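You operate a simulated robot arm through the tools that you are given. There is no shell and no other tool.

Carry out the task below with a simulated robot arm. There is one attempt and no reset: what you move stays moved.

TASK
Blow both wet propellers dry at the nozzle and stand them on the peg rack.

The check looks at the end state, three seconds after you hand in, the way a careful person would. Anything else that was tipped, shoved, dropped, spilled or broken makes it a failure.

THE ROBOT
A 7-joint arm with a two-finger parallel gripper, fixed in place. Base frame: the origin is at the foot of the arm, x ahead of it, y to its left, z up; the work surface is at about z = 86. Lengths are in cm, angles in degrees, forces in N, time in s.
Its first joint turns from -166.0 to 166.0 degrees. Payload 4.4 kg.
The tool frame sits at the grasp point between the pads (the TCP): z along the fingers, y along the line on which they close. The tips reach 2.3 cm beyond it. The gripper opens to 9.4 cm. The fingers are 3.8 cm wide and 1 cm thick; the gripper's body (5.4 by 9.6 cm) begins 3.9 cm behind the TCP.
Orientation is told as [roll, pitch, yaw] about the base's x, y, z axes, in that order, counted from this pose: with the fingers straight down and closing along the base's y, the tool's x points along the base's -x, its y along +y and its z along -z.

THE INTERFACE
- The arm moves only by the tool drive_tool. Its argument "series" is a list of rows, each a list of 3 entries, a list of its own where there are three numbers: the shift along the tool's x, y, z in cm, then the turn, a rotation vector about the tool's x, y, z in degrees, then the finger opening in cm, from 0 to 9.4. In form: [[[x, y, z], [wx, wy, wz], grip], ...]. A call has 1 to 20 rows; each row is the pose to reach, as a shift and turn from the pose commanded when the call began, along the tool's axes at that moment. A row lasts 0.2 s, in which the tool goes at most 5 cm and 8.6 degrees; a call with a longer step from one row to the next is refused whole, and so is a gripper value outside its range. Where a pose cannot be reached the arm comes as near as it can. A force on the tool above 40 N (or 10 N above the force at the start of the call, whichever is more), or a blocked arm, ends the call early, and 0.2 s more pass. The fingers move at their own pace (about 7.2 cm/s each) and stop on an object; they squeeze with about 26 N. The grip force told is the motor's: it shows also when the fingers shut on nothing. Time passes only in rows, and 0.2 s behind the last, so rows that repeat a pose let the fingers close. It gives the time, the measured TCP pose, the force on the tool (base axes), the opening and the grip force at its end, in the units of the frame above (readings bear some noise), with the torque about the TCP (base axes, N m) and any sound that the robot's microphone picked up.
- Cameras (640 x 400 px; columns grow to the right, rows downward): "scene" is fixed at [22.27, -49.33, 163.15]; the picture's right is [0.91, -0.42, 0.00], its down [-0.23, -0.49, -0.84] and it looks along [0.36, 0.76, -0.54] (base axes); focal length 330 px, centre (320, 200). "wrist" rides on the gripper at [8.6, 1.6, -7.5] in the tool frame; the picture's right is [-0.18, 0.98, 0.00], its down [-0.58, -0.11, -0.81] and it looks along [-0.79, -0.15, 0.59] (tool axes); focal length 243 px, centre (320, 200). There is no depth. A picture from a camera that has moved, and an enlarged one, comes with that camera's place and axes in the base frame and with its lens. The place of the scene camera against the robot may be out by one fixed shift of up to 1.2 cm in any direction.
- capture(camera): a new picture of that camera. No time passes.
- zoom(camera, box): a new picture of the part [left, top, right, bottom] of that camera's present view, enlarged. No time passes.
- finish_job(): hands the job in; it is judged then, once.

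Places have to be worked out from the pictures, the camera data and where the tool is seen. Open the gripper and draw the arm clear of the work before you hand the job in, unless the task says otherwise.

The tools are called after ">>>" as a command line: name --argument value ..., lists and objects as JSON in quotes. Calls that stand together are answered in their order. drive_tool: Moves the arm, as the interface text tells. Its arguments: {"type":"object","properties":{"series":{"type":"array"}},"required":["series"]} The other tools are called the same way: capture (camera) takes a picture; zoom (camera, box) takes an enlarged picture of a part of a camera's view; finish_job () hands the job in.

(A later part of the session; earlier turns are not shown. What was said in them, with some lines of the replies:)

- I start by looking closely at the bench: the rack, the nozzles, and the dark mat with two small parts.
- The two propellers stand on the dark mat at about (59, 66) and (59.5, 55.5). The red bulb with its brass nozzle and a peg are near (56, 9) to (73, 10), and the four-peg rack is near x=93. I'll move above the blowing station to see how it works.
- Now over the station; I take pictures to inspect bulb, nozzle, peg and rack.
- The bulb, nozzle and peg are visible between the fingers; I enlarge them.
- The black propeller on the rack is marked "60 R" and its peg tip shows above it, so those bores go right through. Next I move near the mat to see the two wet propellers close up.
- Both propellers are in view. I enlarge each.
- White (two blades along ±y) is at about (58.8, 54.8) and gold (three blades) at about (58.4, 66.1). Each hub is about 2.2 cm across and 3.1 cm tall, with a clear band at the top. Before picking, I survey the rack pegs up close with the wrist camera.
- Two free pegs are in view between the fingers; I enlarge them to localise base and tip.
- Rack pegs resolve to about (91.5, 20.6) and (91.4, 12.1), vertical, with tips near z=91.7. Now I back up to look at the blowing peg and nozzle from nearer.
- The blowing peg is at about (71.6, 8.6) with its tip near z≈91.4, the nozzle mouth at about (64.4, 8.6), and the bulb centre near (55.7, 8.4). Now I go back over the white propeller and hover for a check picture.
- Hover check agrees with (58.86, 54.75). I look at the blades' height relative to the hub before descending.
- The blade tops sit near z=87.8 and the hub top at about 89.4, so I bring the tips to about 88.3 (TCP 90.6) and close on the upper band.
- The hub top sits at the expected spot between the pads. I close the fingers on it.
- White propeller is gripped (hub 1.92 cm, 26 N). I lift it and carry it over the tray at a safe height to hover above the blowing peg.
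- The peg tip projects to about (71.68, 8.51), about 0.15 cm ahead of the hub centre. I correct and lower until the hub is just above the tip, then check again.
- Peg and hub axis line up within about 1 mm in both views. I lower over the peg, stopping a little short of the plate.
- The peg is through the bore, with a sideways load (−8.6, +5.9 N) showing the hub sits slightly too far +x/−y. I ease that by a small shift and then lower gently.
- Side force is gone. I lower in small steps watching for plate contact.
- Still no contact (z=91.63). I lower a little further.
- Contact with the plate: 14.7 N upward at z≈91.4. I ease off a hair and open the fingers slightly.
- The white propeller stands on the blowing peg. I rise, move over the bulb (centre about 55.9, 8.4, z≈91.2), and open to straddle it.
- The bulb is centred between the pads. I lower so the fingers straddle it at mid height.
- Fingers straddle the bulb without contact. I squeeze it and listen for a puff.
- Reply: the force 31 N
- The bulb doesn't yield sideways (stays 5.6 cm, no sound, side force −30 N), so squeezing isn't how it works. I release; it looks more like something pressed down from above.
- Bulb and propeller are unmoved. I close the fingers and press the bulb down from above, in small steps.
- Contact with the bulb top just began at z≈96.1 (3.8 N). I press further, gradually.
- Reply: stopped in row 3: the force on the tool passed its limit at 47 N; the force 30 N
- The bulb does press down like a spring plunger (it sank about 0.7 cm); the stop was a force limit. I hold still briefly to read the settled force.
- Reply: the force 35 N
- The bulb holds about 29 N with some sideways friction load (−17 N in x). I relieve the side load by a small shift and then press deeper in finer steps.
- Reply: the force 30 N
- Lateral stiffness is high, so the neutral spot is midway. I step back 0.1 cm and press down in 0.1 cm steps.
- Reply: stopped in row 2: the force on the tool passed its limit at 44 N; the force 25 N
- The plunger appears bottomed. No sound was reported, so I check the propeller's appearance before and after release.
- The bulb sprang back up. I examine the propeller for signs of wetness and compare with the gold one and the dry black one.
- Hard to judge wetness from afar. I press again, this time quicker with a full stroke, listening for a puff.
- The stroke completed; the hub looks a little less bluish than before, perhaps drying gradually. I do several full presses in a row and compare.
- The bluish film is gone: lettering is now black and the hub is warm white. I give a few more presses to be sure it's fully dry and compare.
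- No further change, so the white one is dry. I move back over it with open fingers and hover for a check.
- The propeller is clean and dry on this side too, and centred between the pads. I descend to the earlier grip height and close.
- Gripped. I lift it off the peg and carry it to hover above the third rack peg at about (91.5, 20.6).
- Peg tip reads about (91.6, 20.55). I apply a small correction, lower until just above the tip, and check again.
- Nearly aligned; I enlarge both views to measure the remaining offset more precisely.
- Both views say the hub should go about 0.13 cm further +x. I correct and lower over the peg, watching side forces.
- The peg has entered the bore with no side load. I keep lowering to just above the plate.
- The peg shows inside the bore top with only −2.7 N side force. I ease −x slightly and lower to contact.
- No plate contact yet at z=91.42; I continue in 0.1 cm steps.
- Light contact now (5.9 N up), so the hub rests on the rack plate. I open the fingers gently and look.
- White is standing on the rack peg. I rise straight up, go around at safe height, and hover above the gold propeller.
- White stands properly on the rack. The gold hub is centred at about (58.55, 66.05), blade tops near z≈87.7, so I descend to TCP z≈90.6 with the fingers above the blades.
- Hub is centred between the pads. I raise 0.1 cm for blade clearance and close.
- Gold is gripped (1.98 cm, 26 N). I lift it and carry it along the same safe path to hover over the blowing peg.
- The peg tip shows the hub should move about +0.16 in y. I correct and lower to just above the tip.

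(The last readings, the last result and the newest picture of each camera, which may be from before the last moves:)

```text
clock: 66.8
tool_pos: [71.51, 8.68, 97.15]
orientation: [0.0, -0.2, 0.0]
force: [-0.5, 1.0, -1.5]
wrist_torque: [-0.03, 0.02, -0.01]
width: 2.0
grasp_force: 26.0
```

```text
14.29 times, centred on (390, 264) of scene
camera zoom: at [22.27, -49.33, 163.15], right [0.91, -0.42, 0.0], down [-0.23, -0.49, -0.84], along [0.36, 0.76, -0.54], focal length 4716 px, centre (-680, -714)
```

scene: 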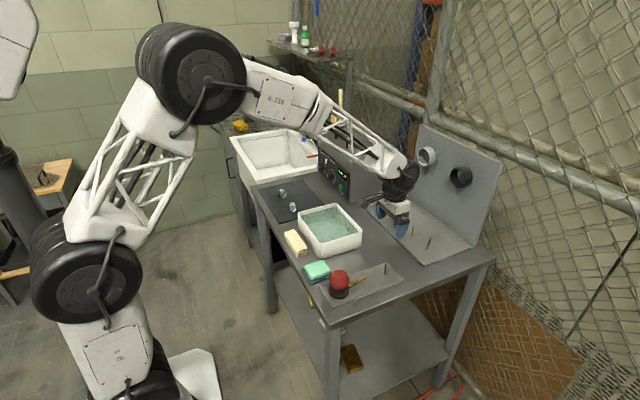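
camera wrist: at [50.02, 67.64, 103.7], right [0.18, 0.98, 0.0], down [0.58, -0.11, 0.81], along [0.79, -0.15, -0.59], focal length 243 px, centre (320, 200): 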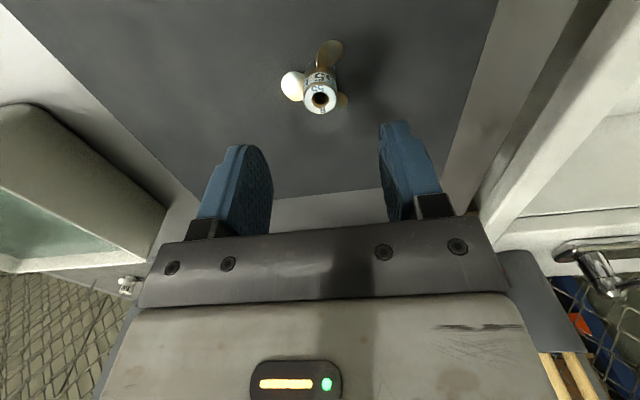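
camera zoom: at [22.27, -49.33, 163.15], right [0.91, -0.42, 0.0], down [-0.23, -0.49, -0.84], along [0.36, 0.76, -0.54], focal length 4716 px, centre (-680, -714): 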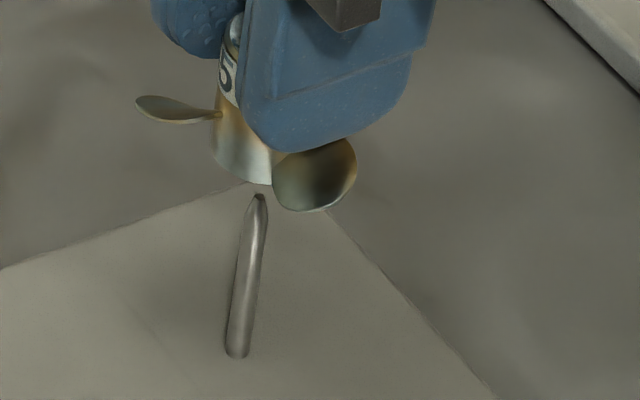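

I correct by about +0.08 x and −0.11 y based on both views, then start lowering onto the peg.

>>> drive_tool --series '[[[-0.08, -0.11, 0], [0, 0, 0], 1], [[-0.08, -0.11, 0.5], [0, 0, 0], 1], [[-0.08, -0.11, 1.0], [0, 0, 0], 1], [[-0.08, -0.11, 1.6], [0, 0, 0], 1], [[-0.08, -0.11, 2.2], [0, 0, 0], 1], [[-0.08, -0.11, 2.2], [0, 0, 0], 1]]'

>>> zoom --camera "wrist" --box '[260, 70, 380, 190]'

>>> zoom --camera "scene" --box '[376, 250, 404, 278]'

```text
clock: 68.2
tool_pos: [71.68, 8.49, 94.93]
orientation: [0.0, 0.0, 0.0]
force: [0.2, -1.1, -0.2]
wrist_torque: [-0.01, 0.01, 0.0]
width: 1.97
grasp_force: 26.0
```

```text
3.33 times, centred on (320, 130) of wrist
camera zoom: at [63.03, 10.21, 102.17], right [0.18, 0.98, 0.0], down [0.58, -0.11, 0.81], along [0.79, -0.15, -0.59], focal length 809 px, centre (320, 433)
```

zoom: 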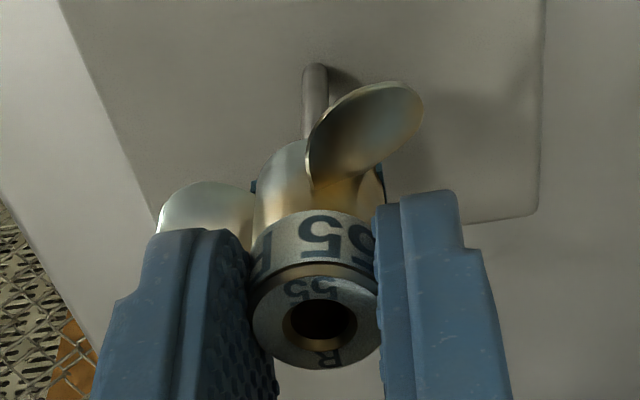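

```text
14.29 times, centred on (390, 264) of scene
camera zoom: at [22.27, -49.33, 163.15], right [0.91, -0.42, 0.0], down [-0.23, -0.49, -0.84], along [0.36, 0.76, -0.54], focal length 4716 px, centre (-680, -714)
```

zoom: 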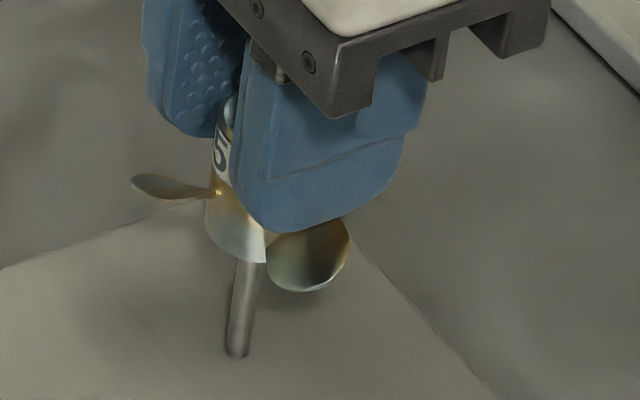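

Peg entered the bore without load. I continue down to just above the plate.

>>> drive_tool --series '[[[0, 0, 0.8], [0, 0, 0], 1], [[0, 0, 1.6], [0, 0, 0], 1], [[0, 0, 2.4], [0, 0, 0], 1], [[0, 0, 3.0], [0, 0, 0], 1], [[0, 0, 3.0], [0, 0, 0], 1]]'

>>> zoom --camera "wrist" --box '[260, 70, 380, 190]'

```text
clock: 69.4
tool_pos: [71.56, 8.62, 91.85]
orientation: [-0.1, -0.1, -0.1]
force: [-0.6, 0.4, -0.5]
wrist_torque: [0.0, -0.02, 0.04]
width: 1.99
grasp_force: 26.0
```

```text
3.33 times, centred on (320, 130) of wrist
camera zoom: at [62.97, 10.25, 99.07], right [0.18, 0.98, 0.0], down [0.58, -0.11, 0.81], along [0.79, -0.15, -0.59], focal length 809 px, centre (320, 433)
```

zoom: 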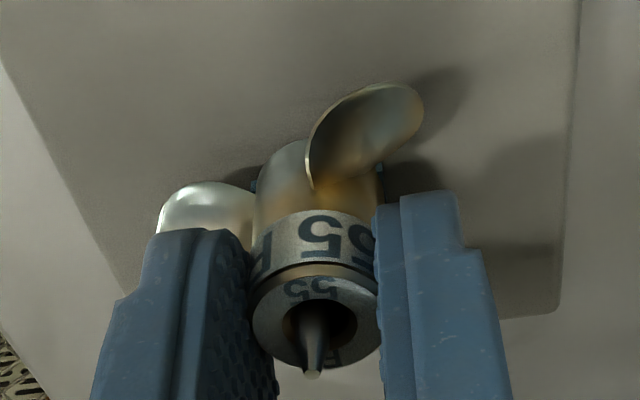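

Peg is visible inside the bore with no side load. I lower the last bit in small steps to contact.

>>> drive_tool --series '[[[0, 0, 0.15], [0, 0, 0], 1], [[0, 0, 0.3], [0, 0, 0], 1], [[0, 0, 0.38], [0, 0, 0], 1], [[0, 0, 0.38], [0, 0, 0], 1]]'

```text
clock: 70.4
tool_pos: [71.55, 8.65, 91.41]
orientation: [0.0, -0.1, 0.0]
force: [0.5, -0.4, -0.8]
wrist_torque: [0.02, 0.02, 0.02]
width: 1.97
grasp_force: 25.5
```

Not touching yet at 91.41; a little further.

>>> drive_tool --series '[[[0, 0, 0.07], [0, 0, 0], 1], [[0, 0, 0.14], [0, 0, 0], 1], [[0, 0, 0.14], [0, 0, 0], 1]]'

```text
clock: 71.2
tool_pos: [71.62, 8.47, 91.36]
orientation: [-0.1, -0.2, -0.1]
force: [-5.7, 2.5, 16.7]
wrist_torque: [0.09, 0.3, -0.03]
width: 2.0
grasp_force: 26.3
```

Contact (16.7 N up). I ease off slightly, release, and look.

>>> drive_tool --series '[[[0, 0, -0.08], [0, 0, 0], 1], [[0, 0, -0.08], [0, 0, 0], 2.4], [[0, 0, -0.08], [0, 0, 0], 3.5], [[0, 0, -0.08], [0, 0, 0], 4], [[0, 0, -0.08], [0, 0, 0], 4]]'

>>> zoom --camera "wrist" --box '[240, 70, 400, 220]'

```text
clock: 72.4
tool_pos: [71.57, 8.45, 91.32]
orientation: [0.0, -0.1, -0.1]
force: [-0.6, 0.3, -0.2]
wrist_torque: [-0.02, 0.03, 0.0]
width: 3.98
grasp_force: 0.0
```

```text
2.67 times, centred on (320, 145) of wrist
camera zoom: at [63.03, 10.14, 98.65], right [0.18, 0.98, 0.0], down [0.58, -0.11, 0.81], along [0.79, -0.15, -0.59], focal length 647 px, centre (320, 347)
```

zoom: 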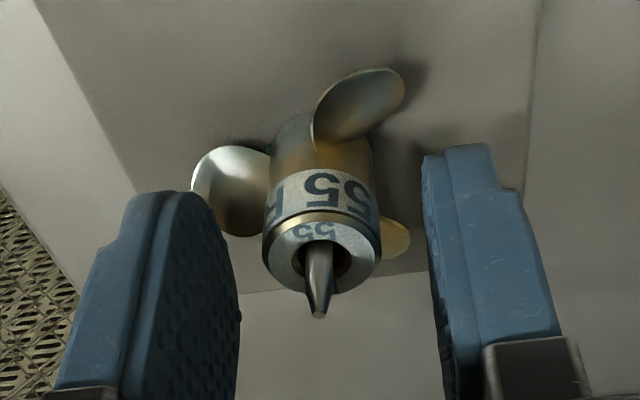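

Gold stands on the blowing peg. I rise and move to the spot above the bulb, closing the fingers.

>>> drive_tool --series '[[[0, 0, -2], [0, 0, 0], 4], [[0, 0, -5], [0, 0, 0], 4], [[0, 0, -8.5], [0, 0, 0], 4], [[3, 0, -9], [0, 0, 0], 3], [[7.5, 0, -9], [0, 0, 0], 1], [[12, 0, -9], [0, 0, 0], 0], [[15.8, 0.03, -9], [0, 0, 0], 0], [[15.8, 0.03, -7.2], [0, 0, 0], 0], [[15.8, 0.03, -7.2], [0, 0, 0], 0]]'

>>> zoom --camera "scene" --box '[310, 235, 420, 310]'

>>> zoom --camera "scene" --box '[374, 254, 410, 284]'

```text
clock: 74.4
tool_pos: [55.84, 8.51, 98.62]
orientation: [0.0, -0.1, 0.0]
force: [0.4, 0.1, -0.1]
wrist_torque: [-0.02, 0.0, 0.02]
width: 0.02
grasp_force: 25.7
```

```text
5.33 times, centred on (365, 272) of scene
camera zoom: at [22.27, -49.33, 163.15], right [0.91, -0.42, 0.0], down [-0.23, -0.49, -0.84], along [0.36, 0.76, -0.54], focal length 1761 px, centre (80, -187)
```

zoom: 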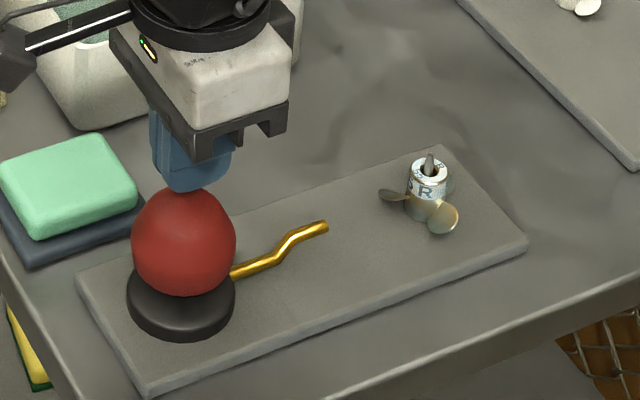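

```text
13.33 times, centred on (392, 269) of scene
camera zoom: at [22.27, -49.33, 163.15], right [0.91, -0.42, 0.0], down [-0.23, -0.49, -0.84], along [0.36, 0.76, -0.54], focal length 4402 px, centre (-640, -720)
```

zoom: 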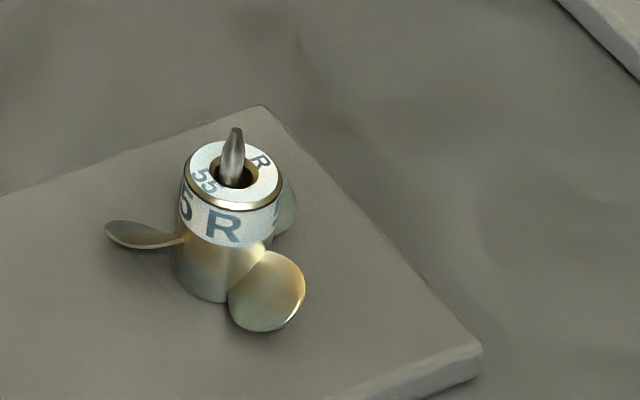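

The gold propeller still looks bluish and shiny (wet). I pump the bulb three times.

>>> drive_tool --series '[[[0, 0, 1.6], [0, 0, 0], 0], [[0, 0, 2.3], [0, 0, 0], 0], [[0, 0, 3.05], [0, 0, 0], 0], [[0, 0, 3.05], [0, 0, 0], 0], [[0, 0, 1.6], [0, 0, 0], 0], [[0, 0, 1.6], [0, 0, 0], 0], [[0, 0, 2.3], [0, 0, 0], 0], [[0, 0, 3.05], [0, 0, 0], 0], [[0, 0, 3.05], [0, 0, 0], 0], [[0, 0, 1.6], [0, 0, 0], 0], [[0, 0, 1.6], [0, 0, 0], 0], [[0, 0, 2.3], [0, 0, 0], 0], [[0, 0, 3.05], [0, 0, 0], 0], [[0, 0, 3.05], [0, 0, 0], 0], [[0, 0, 1.6], [0, 0, 0], 0], [[0, 0, 0], [0, 0, 0], 0]]'

>>> zoom --camera "scene" --box '[374, 254, 410, 284]'

```text
clock: 77.8
tool_pos: [55.96, 8.55, 98.47]
orientation: [0.0, 0.0, 0.0]
force: [0.3, 0.1, 0.3]
wrist_torque: [0.0, -0.03, 0.03]
width: 0.02
grasp_force: 26.4
```

```text
13.33 times, centred on (392, 269) of scene
camera zoom: at [22.27, -49.33, 163.15], right [0.91, -0.42, 0.0], down [-0.23, -0.49, -0.84], along [0.36, 0.76, -0.54], focal length 4402 px, centre (-640, -720)
```

zoom: 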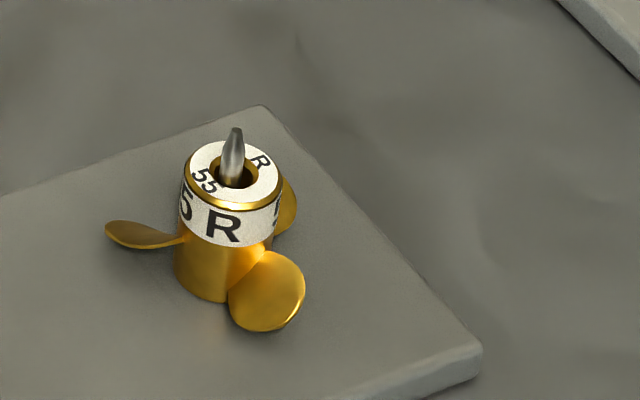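

The brass is now a clear gold with black lettering. I pump three more times to be sure nothing further changes.

>>> drive_tool --series '[[[0, 0, 1.6], [0, 0, 0], 0], [[0, 0, 2.3], [0, 0, 0], 0], [[0, 0, 3.05], [0, 0, 0], 0], [[0, 0, 3.05], [0, 0, 0], 0], [[0, 0, 1.6], [0, 0, 0], 0], [[0, 0, 1.6], [0, 0, 0], 0], [[0, 0, 2.3], [0, 0, 0], 0], [[0, 0, 3.05], [0, 0, 0], 0], [[0, 0, 3.05], [0, 0, 0], 0], [[0, 0, 1.6], [0, 0, 0], 0], [[0, 0, 1.6], [0, 0, 0], 0], [[0, 0, 2.3], [0, 0, 0], 0], [[0, 0, 3.05], [0, 0, 0], 0], [[0, 0, 3.05], [0, 0, 0], 0], [[0, 0, 1.6], [0, 0, 0], 0], [[0, 0, 0], [0, 0, 0], 0]]'

>>> zoom --camera "scene" --box '[374, 254, 410, 284]'

>>> zoom --camera "scene" --box '[385, 195, 455, 255]'

```text
clock: 81.2
tool_pos: [55.72, 8.63, 98.63]
orientation: [0.0, -0.1, 0.0]
force: [0.5, 0.8, 0.6]
wrist_torque: [0.01, -0.01, -0.01]
width: 0.02
grasp_force: 25.6
```

```text
13.33 times, centred on (392, 269) of scene
camera zoom: at [22.27, -49.33, 163.15], right [0.91, -0.42, 0.0], down [-0.23, -0.49, -0.84], along [0.36, 0.76, -0.54], focal length 4402 px, centre (-640, -720)
```

zoom: 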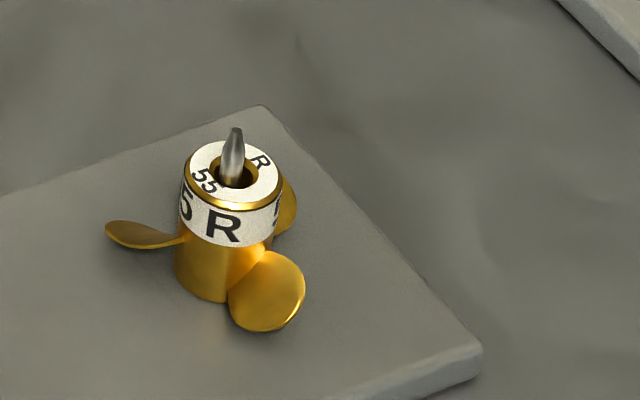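

```text
6.67 times, centred on (420, 225) of scene
camera zoom: at [22.27, -49.33, 163.15], right [0.91, -0.42, 0.0], down [-0.23, -0.49, -0.84], along [0.36, 0.76, -0.54], focal length 2201 px, centre (-347, 33)
```

zoom: 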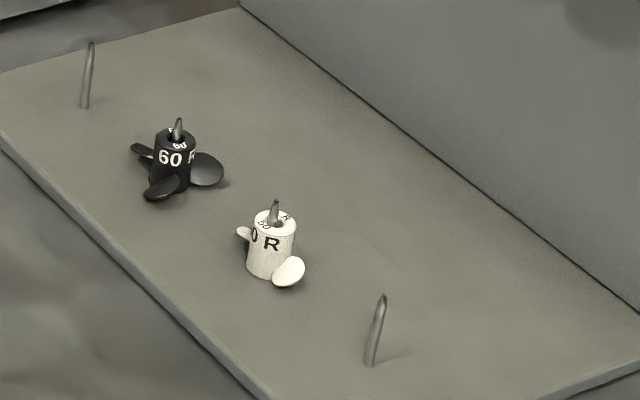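

No further change, so gold is dry and white remains in place. I return above the gold propeller with open fingers.

>>> drive_tool --series '[[[0, 0, -1], [0, 0, 0], 0], [[-4, 0, -1], [0, 0, 0], 2], [[-8, 0, -1], [0, 0, 0], 4], [[-12, 0, -1], [0, 0, 0], 4.5], [[-15.8, 0, -1], [0, 0, 0], 4.5], [[-15.8, 0, 1.5], [0, 0, 0], 4.5], [[-15.8, 0, 3], [0, 0, 0], 4.5], [[-15.8, 0, 3], [0, 0, 0], 4.5]]'

>>> zoom --camera "wrist" --box '[240, 50, 400, 200]'

```text
clock: 83.0
tool_pos: [71.67, 8.52, 95.67]
orientation: [0.0, -0.1, 0.0]
force: [-0.1, 1.3, -0.4]
wrist_torque: [0.01, 0.01, -0.01]
width: 4.5
grasp_force: 0.0
```

```text
2.67 times, centred on (320, 125) of wrist
camera zoom: at [63.11, 10.17, 102.88], right [0.18, 0.98, 0.0], down [0.58, -0.11, 0.81], along [0.79, -0.15, -0.59], focal length 647 px, centre (320, 400)
```

zoom: 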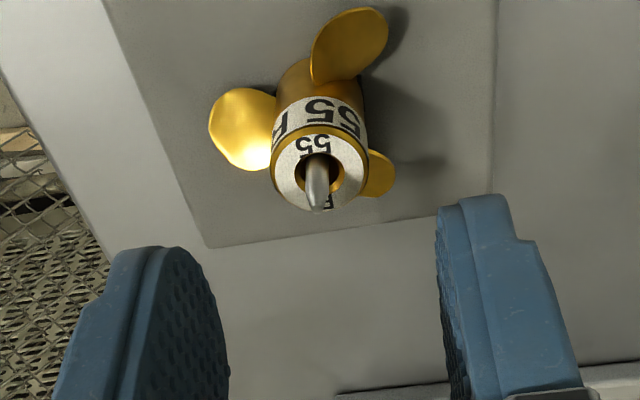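

Gold and lettering look dry from this side as well, and it is centred. I descend and grip at the same height as before.

>>> drive_tool --series '[[[0, 0, 2], [0, 0, 0], 4.5], [[0, 0, 3.6], [0, 0, 0], 4.5], [[0, 0, 4.25], [0, 0, 0], 4.5], [[0, 0, 4.25], [0, 0, 0], 3], [[0, 0, 4.25], [0, 0, 0], 1], [[0, 0, 4.25], [0, 0, 0], 1], [[0, 0, 4.25], [0, 0, 0], 1]]'

>>> zoom --camera "wrist" --box '[260, 70, 380, 190]'

```text
clock: 84.6
tool_pos: [71.66, 8.51, 91.3]
orientation: [0.0, -0.1, 0.0]
force: [0.2, 0.2, 0.2]
wrist_torque: [-0.01, -0.01, 0.01]
width: 2.0
grasp_force: 26.0
```

```text
3.33 times, centred on (320, 130) of wrist
camera zoom: at [63.02, 10.18, 98.66], right [0.18, 0.98, 0.0], down [0.58, -0.11, 0.81], along [0.79, -0.15, -0.59], focal length 809 px, centre (320, 433)
```

zoom: 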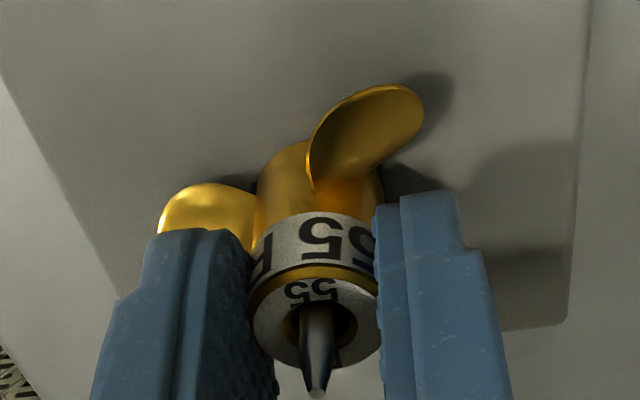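

Gripped. I lift off and carry it to hover above the fourth rack peg, about (91.5, 12.0).

>>> drive_tool --series '[[[0, 0, -2], [0, 0, 0], 1], [[0, 0, -5], [0, 0, 0], 1], [[0, 0, -8.6], [0, 0, 0], 1], [[-3.5, 0.5, -8.6], [0, 0, 0], 1], [[-7.5, 1.2, -8.6], [0, 0, 0], 1], [[-11.5, 2, -8.6], [0, 0, 0], 1], [[-15.5, 2.7, -8.6], [0, 0, 0], 1], [[-18.5, 3.2, -8.6], [0, 0, 0], 1], [[-19.95, 3.45, -8.6], [0, 0, 0], 1], [[-19.95, 3.45, -8.6], [0, 0, 0], 1], [[-19.95, 3.45, -8.6], [0, 0, 0], 1]]'

>>> zoom --camera "wrist" --box '[240, 70, 400, 220]'

>>> zoom --camera "scene" --box '[400, 195, 470, 255]'

```text
clock: 87.0
tool_pos: [91.48, 12.04, 99.96]
orientation: [0.0, -0.1, -0.1]
force: [-0.1, 0.1, -0.7]
wrist_torque: [0.0, 0.0, 0.03]
width: 1.99
grasp_force: 25.5
```

```text
2.67 times, centred on (320, 145) of wrist
camera zoom: at [82.92, 13.69, 107.21], right [0.18, 0.98, 0.0], down [0.58, -0.11, 0.81], along [0.79, -0.15, -0.59], focal length 647 px, centre (320, 347)
```

zoom: 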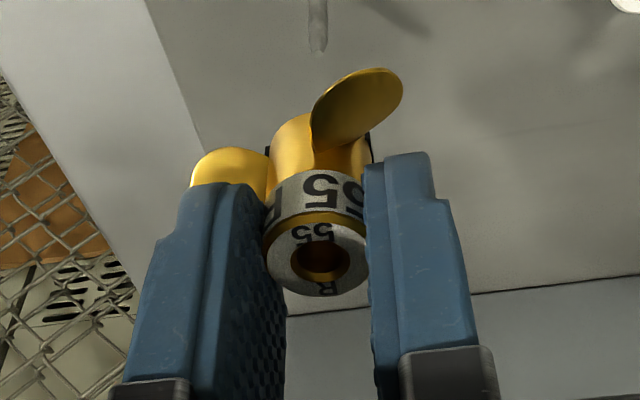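

```text
6.67 times, centred on (435, 225) of scene
camera zoom: at [22.27, -49.33, 163.15], right [0.91, -0.42, 0.0], down [-0.23, -0.49, -0.84], along [0.36, 0.76, -0.54], focal length 2201 px, centre (-447, 33)
```

zoom: 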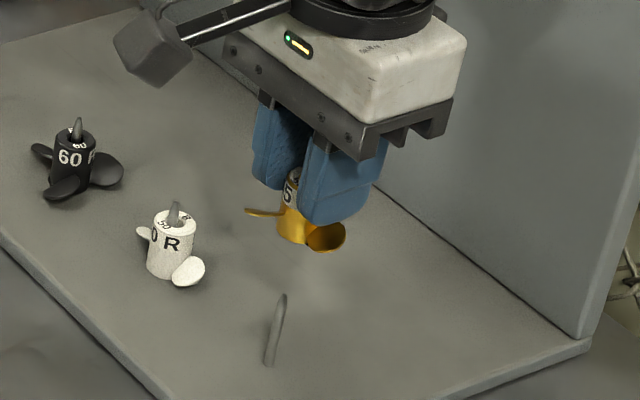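

The method says the hub is aligned within 0.02 cm. I lower to just above the peg tip and re-check.

>>> drive_tool --series '[[[0, -0.01, 1.0], [0, 0, 0], 1], [[0, -0.01, 2.2], [0, 0, 0], 1], [[0, -0.01, 2.8], [0, 0, 0], 1], [[0, -0.01, 2.8], [0, 0, 0], 1]]'

>>> zoom --camera "wrist" --box '[260, 70, 380, 190]'

>>> zoom --camera "scene" --box '[426, 220, 454, 248]'

```text
clock: 88.0
tool_pos: [91.42, 11.94, 97.15]
orientation: [-0.1, -0.1, 0.0]
force: [-0.8, -0.5, -1.1]
wrist_torque: [-0.01, 0.01, 0.01]
width: 2.01
grasp_force: 25.8
```

```text
3.33 times, centred on (320, 130) of wrist
camera zoom: at [82.89, 13.65, 104.39], right [0.18, 0.98, 0.0], down [0.58, -0.11, 0.81], along [0.79, -0.15, -0.59], focal length 809 px, centre (320, 433)
```

zoom: 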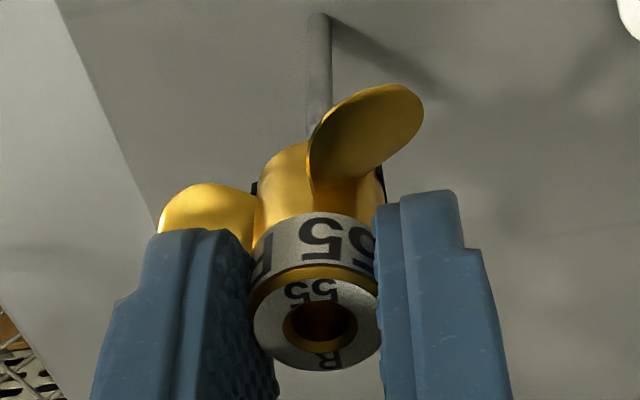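

```text
14.29 times, centred on (440, 234) of scene
camera zoom: at [22.27, -49.33, 163.15], right [0.91, -0.42, 0.0], down [-0.23, -0.49, -0.84], along [0.36, 0.76, -0.54], focal length 4716 px, centre (-1394, -286)
```

zoom: 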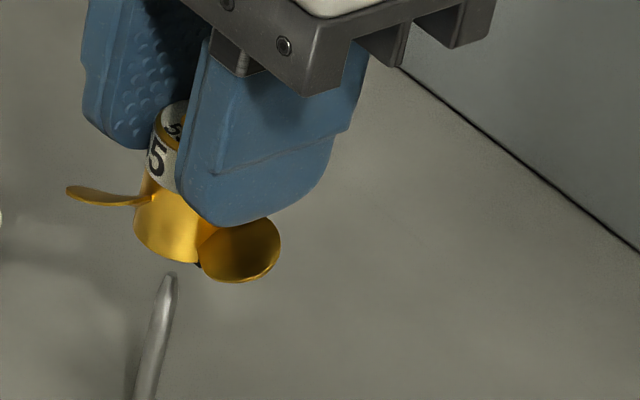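

Small residual: I shift about +0.07 x, +0.04 y and begin lowering onto the peg, checking forces.

>>> drive_tool --series '[[[-0.07, 0.04, 0], [0, 0, 0], 1], [[-0.07, 0.04, 0.5], [0, 0, 0], 1], [[-0.07, 0.04, 1.0], [0, 0, 0], 1], [[-0.07, 0.04, 1.6], [0, 0, 0], 1], [[-0.07, 0.04, 2.2], [0, 0, 0], 1], [[-0.07, 0.04, 2.2], [0, 0, 0], 1]]'

>>> zoom --camera "wrist" --box '[260, 70, 380, 190]'

>>> zoom --camera "scene" --box '[422, 226, 454, 254]'

```text
clock: 89.4
tool_pos: [91.51, 11.99, 95.07]
orientation: [0.0, 0.0, -0.1]
force: [0.4, 0.4, -0.1]
wrist_torque: [0.03, 0.0, -0.01]
width: 1.97
grasp_force: 26.2
```

```text
3.33 times, centred on (320, 130) of wrist
camera zoom: at [83.02, 13.67, 102.19], right [0.18, 0.98, 0.0], down [0.58, -0.11, 0.81], along [0.79, -0.15, -0.59], focal length 809 px, centre (320, 433)
```

zoom: 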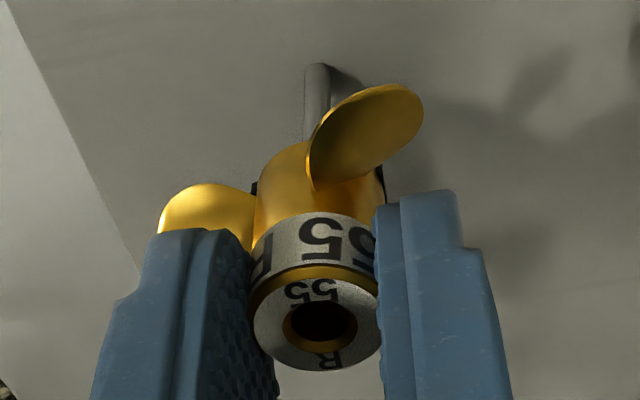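

```text
14.29 times, centred on (438, 240) of scene
camera zoom: at [22.27, -49.33, 163.15], right [0.91, -0.42, 0.0], down [-0.23, -0.49, -0.84], along [0.36, 0.76, -0.54], focal length 4716 px, centre (-1366, -371)
```

zoom: 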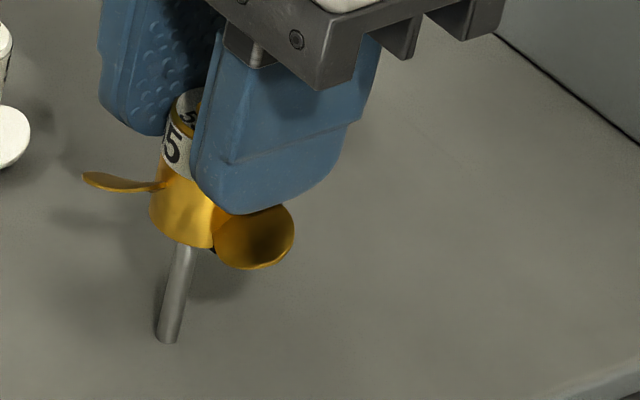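

Peg has entered the bore with no load, same geometry as before. I continue down to just above the plate.

>>> drive_tool --series '[[[0, 0, 0.8], [0, 0, 0], 1], [[0, 0, 1.6], [0, 0, 0], 1], [[0, 0, 2.4], [0, 0, 0], 1], [[0, 0, 3.1], [0, 0, 0], 1], [[0, 0, 3.1], [0, 0, 0], 1]]'

>>> zoom --camera "wrist" --box '[260, 70, 380, 190]'

```text
clock: 90.6
tool_pos: [91.74, 12.11, 91.78]
orientation: [0.0, -0.1, 0.0]
force: [-4.1, -1.3, -1.4]
wrist_torque: [-0.08, 0.05, 0.03]
width: 1.99
grasp_force: 25.9
```

```text
3.33 times, centred on (320, 130) of wrist
camera zoom: at [83.08, 13.73, 99.07], right [0.18, 0.98, 0.0], down [0.58, -0.11, 0.81], along [0.79, -0.15, -0.59], focal length 809 px, centre (320, 433)
```

zoom: 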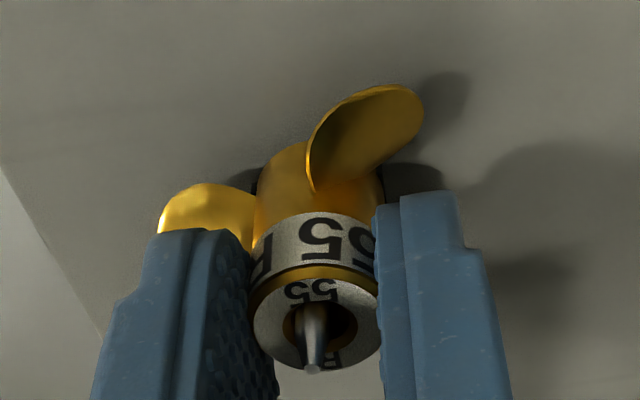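

Small side load of −4 N in x; I ease back 0.06 cm in x and lower in small steps to contact.

>>> drive_tool --series '[[[0.06, -0.02, 0.1], [0, 0, 0], 1], [[0.06, -0.02, 0.25], [0, 0, 0], 1], [[0.06, -0.02, 0.35], [0, 0, 0], 1], [[0.06, -0.02, 0.35], [0, 0, 0], 1]]'

```text
clock: 91.6
tool_pos: [91.5, 11.99, 91.53]
orientation: [0.0, 0.0, -0.1]
force: [0.4, -0.7, -0.8]
wrist_torque: [0.01, -0.01, 0.02]
width: 1.96
grasp_force: 26.1
```

No load and no contact yet; I lower a little further.

>>> drive_tool --series '[[[0, 0, 0.07], [0, 0, 0], 1], [[0, 0, 0.14], [0, 0, 0], 1], [[0, 0, 0.14], [0, 0, 0], 1]]'

```text
clock: 92.4
tool_pos: [91.38, 11.96, 91.45]
orientation: [-0.1, -0.1, 0.1]
force: [-0.4, -1.1, -2.0]
wrist_torque: [0.0, -0.01, 0.03]
width: 1.97
grasp_force: 25.8
```

Still not touching; continuing in tiny steps.

>>> drive_tool --series '[[[0, 0, 0.06], [0, 0, 0], 1], [[0, 0, 0.12], [0, 0, 0], 1], [[0, 0, 0.12], [0, 0, 0], 1]]'

```text
clock: 93.2
tool_pos: [91.54, 12.01, 91.34]
orientation: [0.0, -0.2, 0.0]
force: [0.8, 4.5, 10.4]
wrist_torque: [0.13, 0.02, -0.01]
width: 1.98
grasp_force: 26.1
```

Contact with the plate (10 N up). I release gently and look.

>>> drive_tool --series '[[[0, 0, -0.05], [0, 0, 0], 1], [[0, 0, -0.05], [0, 0, 0], 2.4], [[0, 0, -0.05], [0, 0, 0], 3.2], [[0, 0, -0.05], [0, 0, 0], 4], [[0, 0, -0.05], [0, 0, 0], 4]]'

>>> zoom --camera "wrist" --box '[240, 70, 400, 220]'

```text
clock: 94.4
tool_pos: [91.43, 11.96, 91.48]
orientation: [0.0, -0.1, 0.1]
force: [-0.5, 0.2, 0.6]
wrist_torque: [-0.02, 0.04, 0.01]
width: 4.01
grasp_force: 0.0
```

```text
2.67 times, centred on (320, 145) of wrist
camera zoom: at [82.94, 13.66, 98.62], right [0.18, 0.98, 0.0], down [0.58, -0.11, 0.81], along [0.79, -0.15, -0.59], focal length 647 px, centre (320, 347)
```

zoom: 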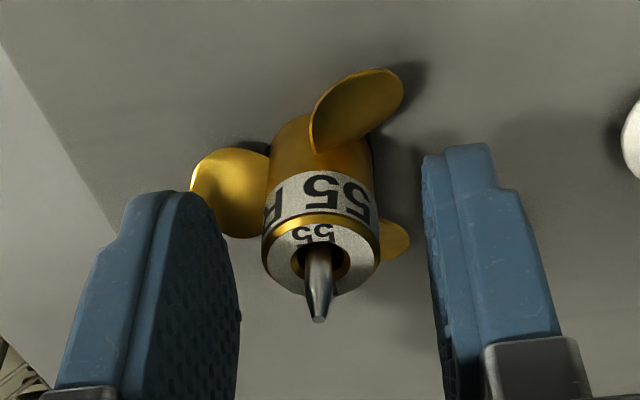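

The gold propeller stands on the peg and the fingers are clear. I rise straight up and draw the arm back away from the bench.

>>> drive_tool --series '[[[0, 0, -2], [0, 0, 0], 4], [[0, 0, -5], [0, 0, 0], 4], [[0, 0, -9], [0, 0, 0], 4], [[1, 0, -13], [0, 0, 0], 4], [[5, 1, -15], [0, 0, 0], 5], [[9.5, 2.5, -16], [0, 0, 0], 6], [[14, 4, -17], [0, 0, 0], 7], [[18.5, 5.5, -18], [0, 0, 0], 9], [[23, 7, -19], [0, 0, 0], 9], [[27.5, 8.5, -20], [0, 0, 0], 9], [[32, 10, -21], [0, 0, 0], 9], [[36.5, 11.5, -22], [0, 0, 0], 9], [[41, 13, -23], [0, 0, 0], 9], [[45, 15, -24], [0, 0, 0], 9], [[45, 15, -24], [0, 0, 0], 9]]'

>>> capture --camera "scene"

>>> zoom --camera "scene" --box '[380, 190, 460, 260]'

>>> zoom --camera "scene" --box '[280, 220, 420, 310]'

```text
clock: 97.6
tool_pos: [46.44, 26.79, 115.22]
orientation: [0.0, -0.1, 0.0]
force: [0.3, -0.1, 0.8]
wrist_torque: [0.0, 0.0, 0.0]
width: 8.99
grasp_force: 0.1
```

```text
taken
```

scene: 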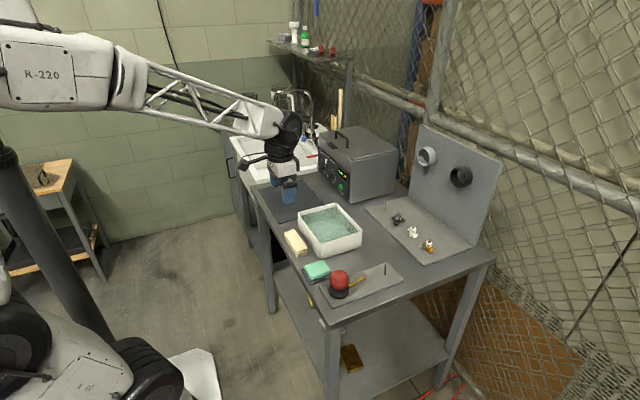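

```text
5.71 times, centred on (420, 225) of scene
camera zoom: at [22.27, -49.33, 163.15], right [0.91, -0.42, 0.0], down [-0.23, -0.49, -0.84], along [0.36, 0.76, -0.54], focal length 1886 px, centre (-251, 57)
```

zoom: 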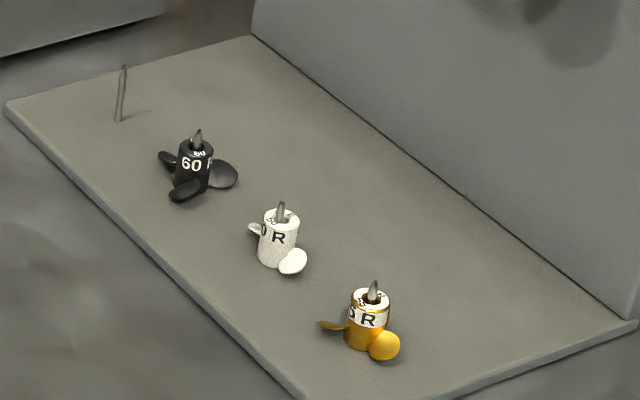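

```text
4.44 times, centred on (350, 265) of scene
camera zoom: at [22.27, -49.33, 163.15], right [0.91, -0.42, 0.0], down [-0.23, -0.49, -0.84], along [0.36, 0.76, -0.54], focal length 1467 px, centre (187, -89)
```

zoom: 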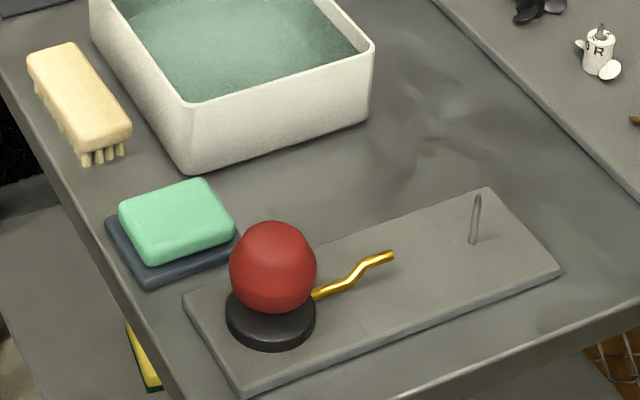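

Both propellers stand dry on the rack pegs and everything else is as it was. I draw the arm a bit farther back before handing in.

>>> drive_tool --series '[[[2, 0, -3], [0, 0, 0], 9.4], [[4, 2, -6], [0, 0, 0], 9.4], [[6, 4, -8], [0, 0, 0], 9.4], [[6, 4, -8], [0, 0, 0], 9.4]]'

>>> capture --camera "scene"

```text
clock: 98.6
tool_pos: [40.4, 30.89, 123.42]
orientation: [0.0, -0.1, -0.1]
force: [-0.4, 0.4, -0.4]
wrist_torque: [0.02, 0.01, 0.0]
width: 9.41
grasp_force: 0.1
```

```text
taken
```

scene: 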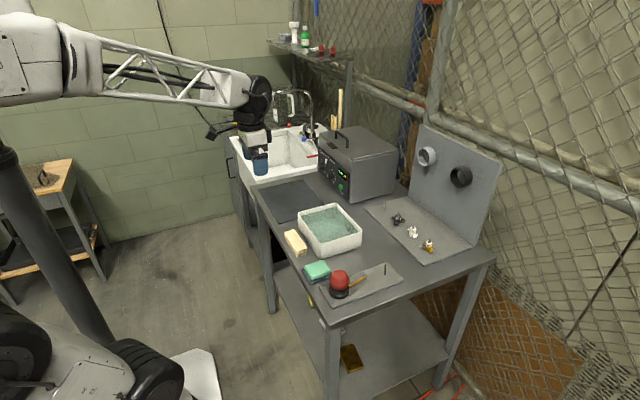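

The arm is clear, the gripper is open, and both dried propellers stand on the peg rack. I hand in the job.

>>> finish_job

```text
The job is handed in.
```

Both wet propellers are blown dry and standing on the peg rack, and the job is handed in. I haven't seen the check's result.

- **White "50 R":** it took several pumps of the red bulb before the bluish film was gone and the lettering turned black. It now stands on the third rack peg, next to the black "60 R".
- **Gold "55 R":** three pumps cleared it, and three more changed nothing. It stands on the fourth rack peg.

At first I tried squeezing the bulb from the sides, but it did not give, so I worked it by pressing down from above. No air sound was ever reported, so I judged dryness by the change in colour and lettering.

In the last pictures nothing else on the bench looks moved or tipped. The gripper is open and the arm is drawn back.
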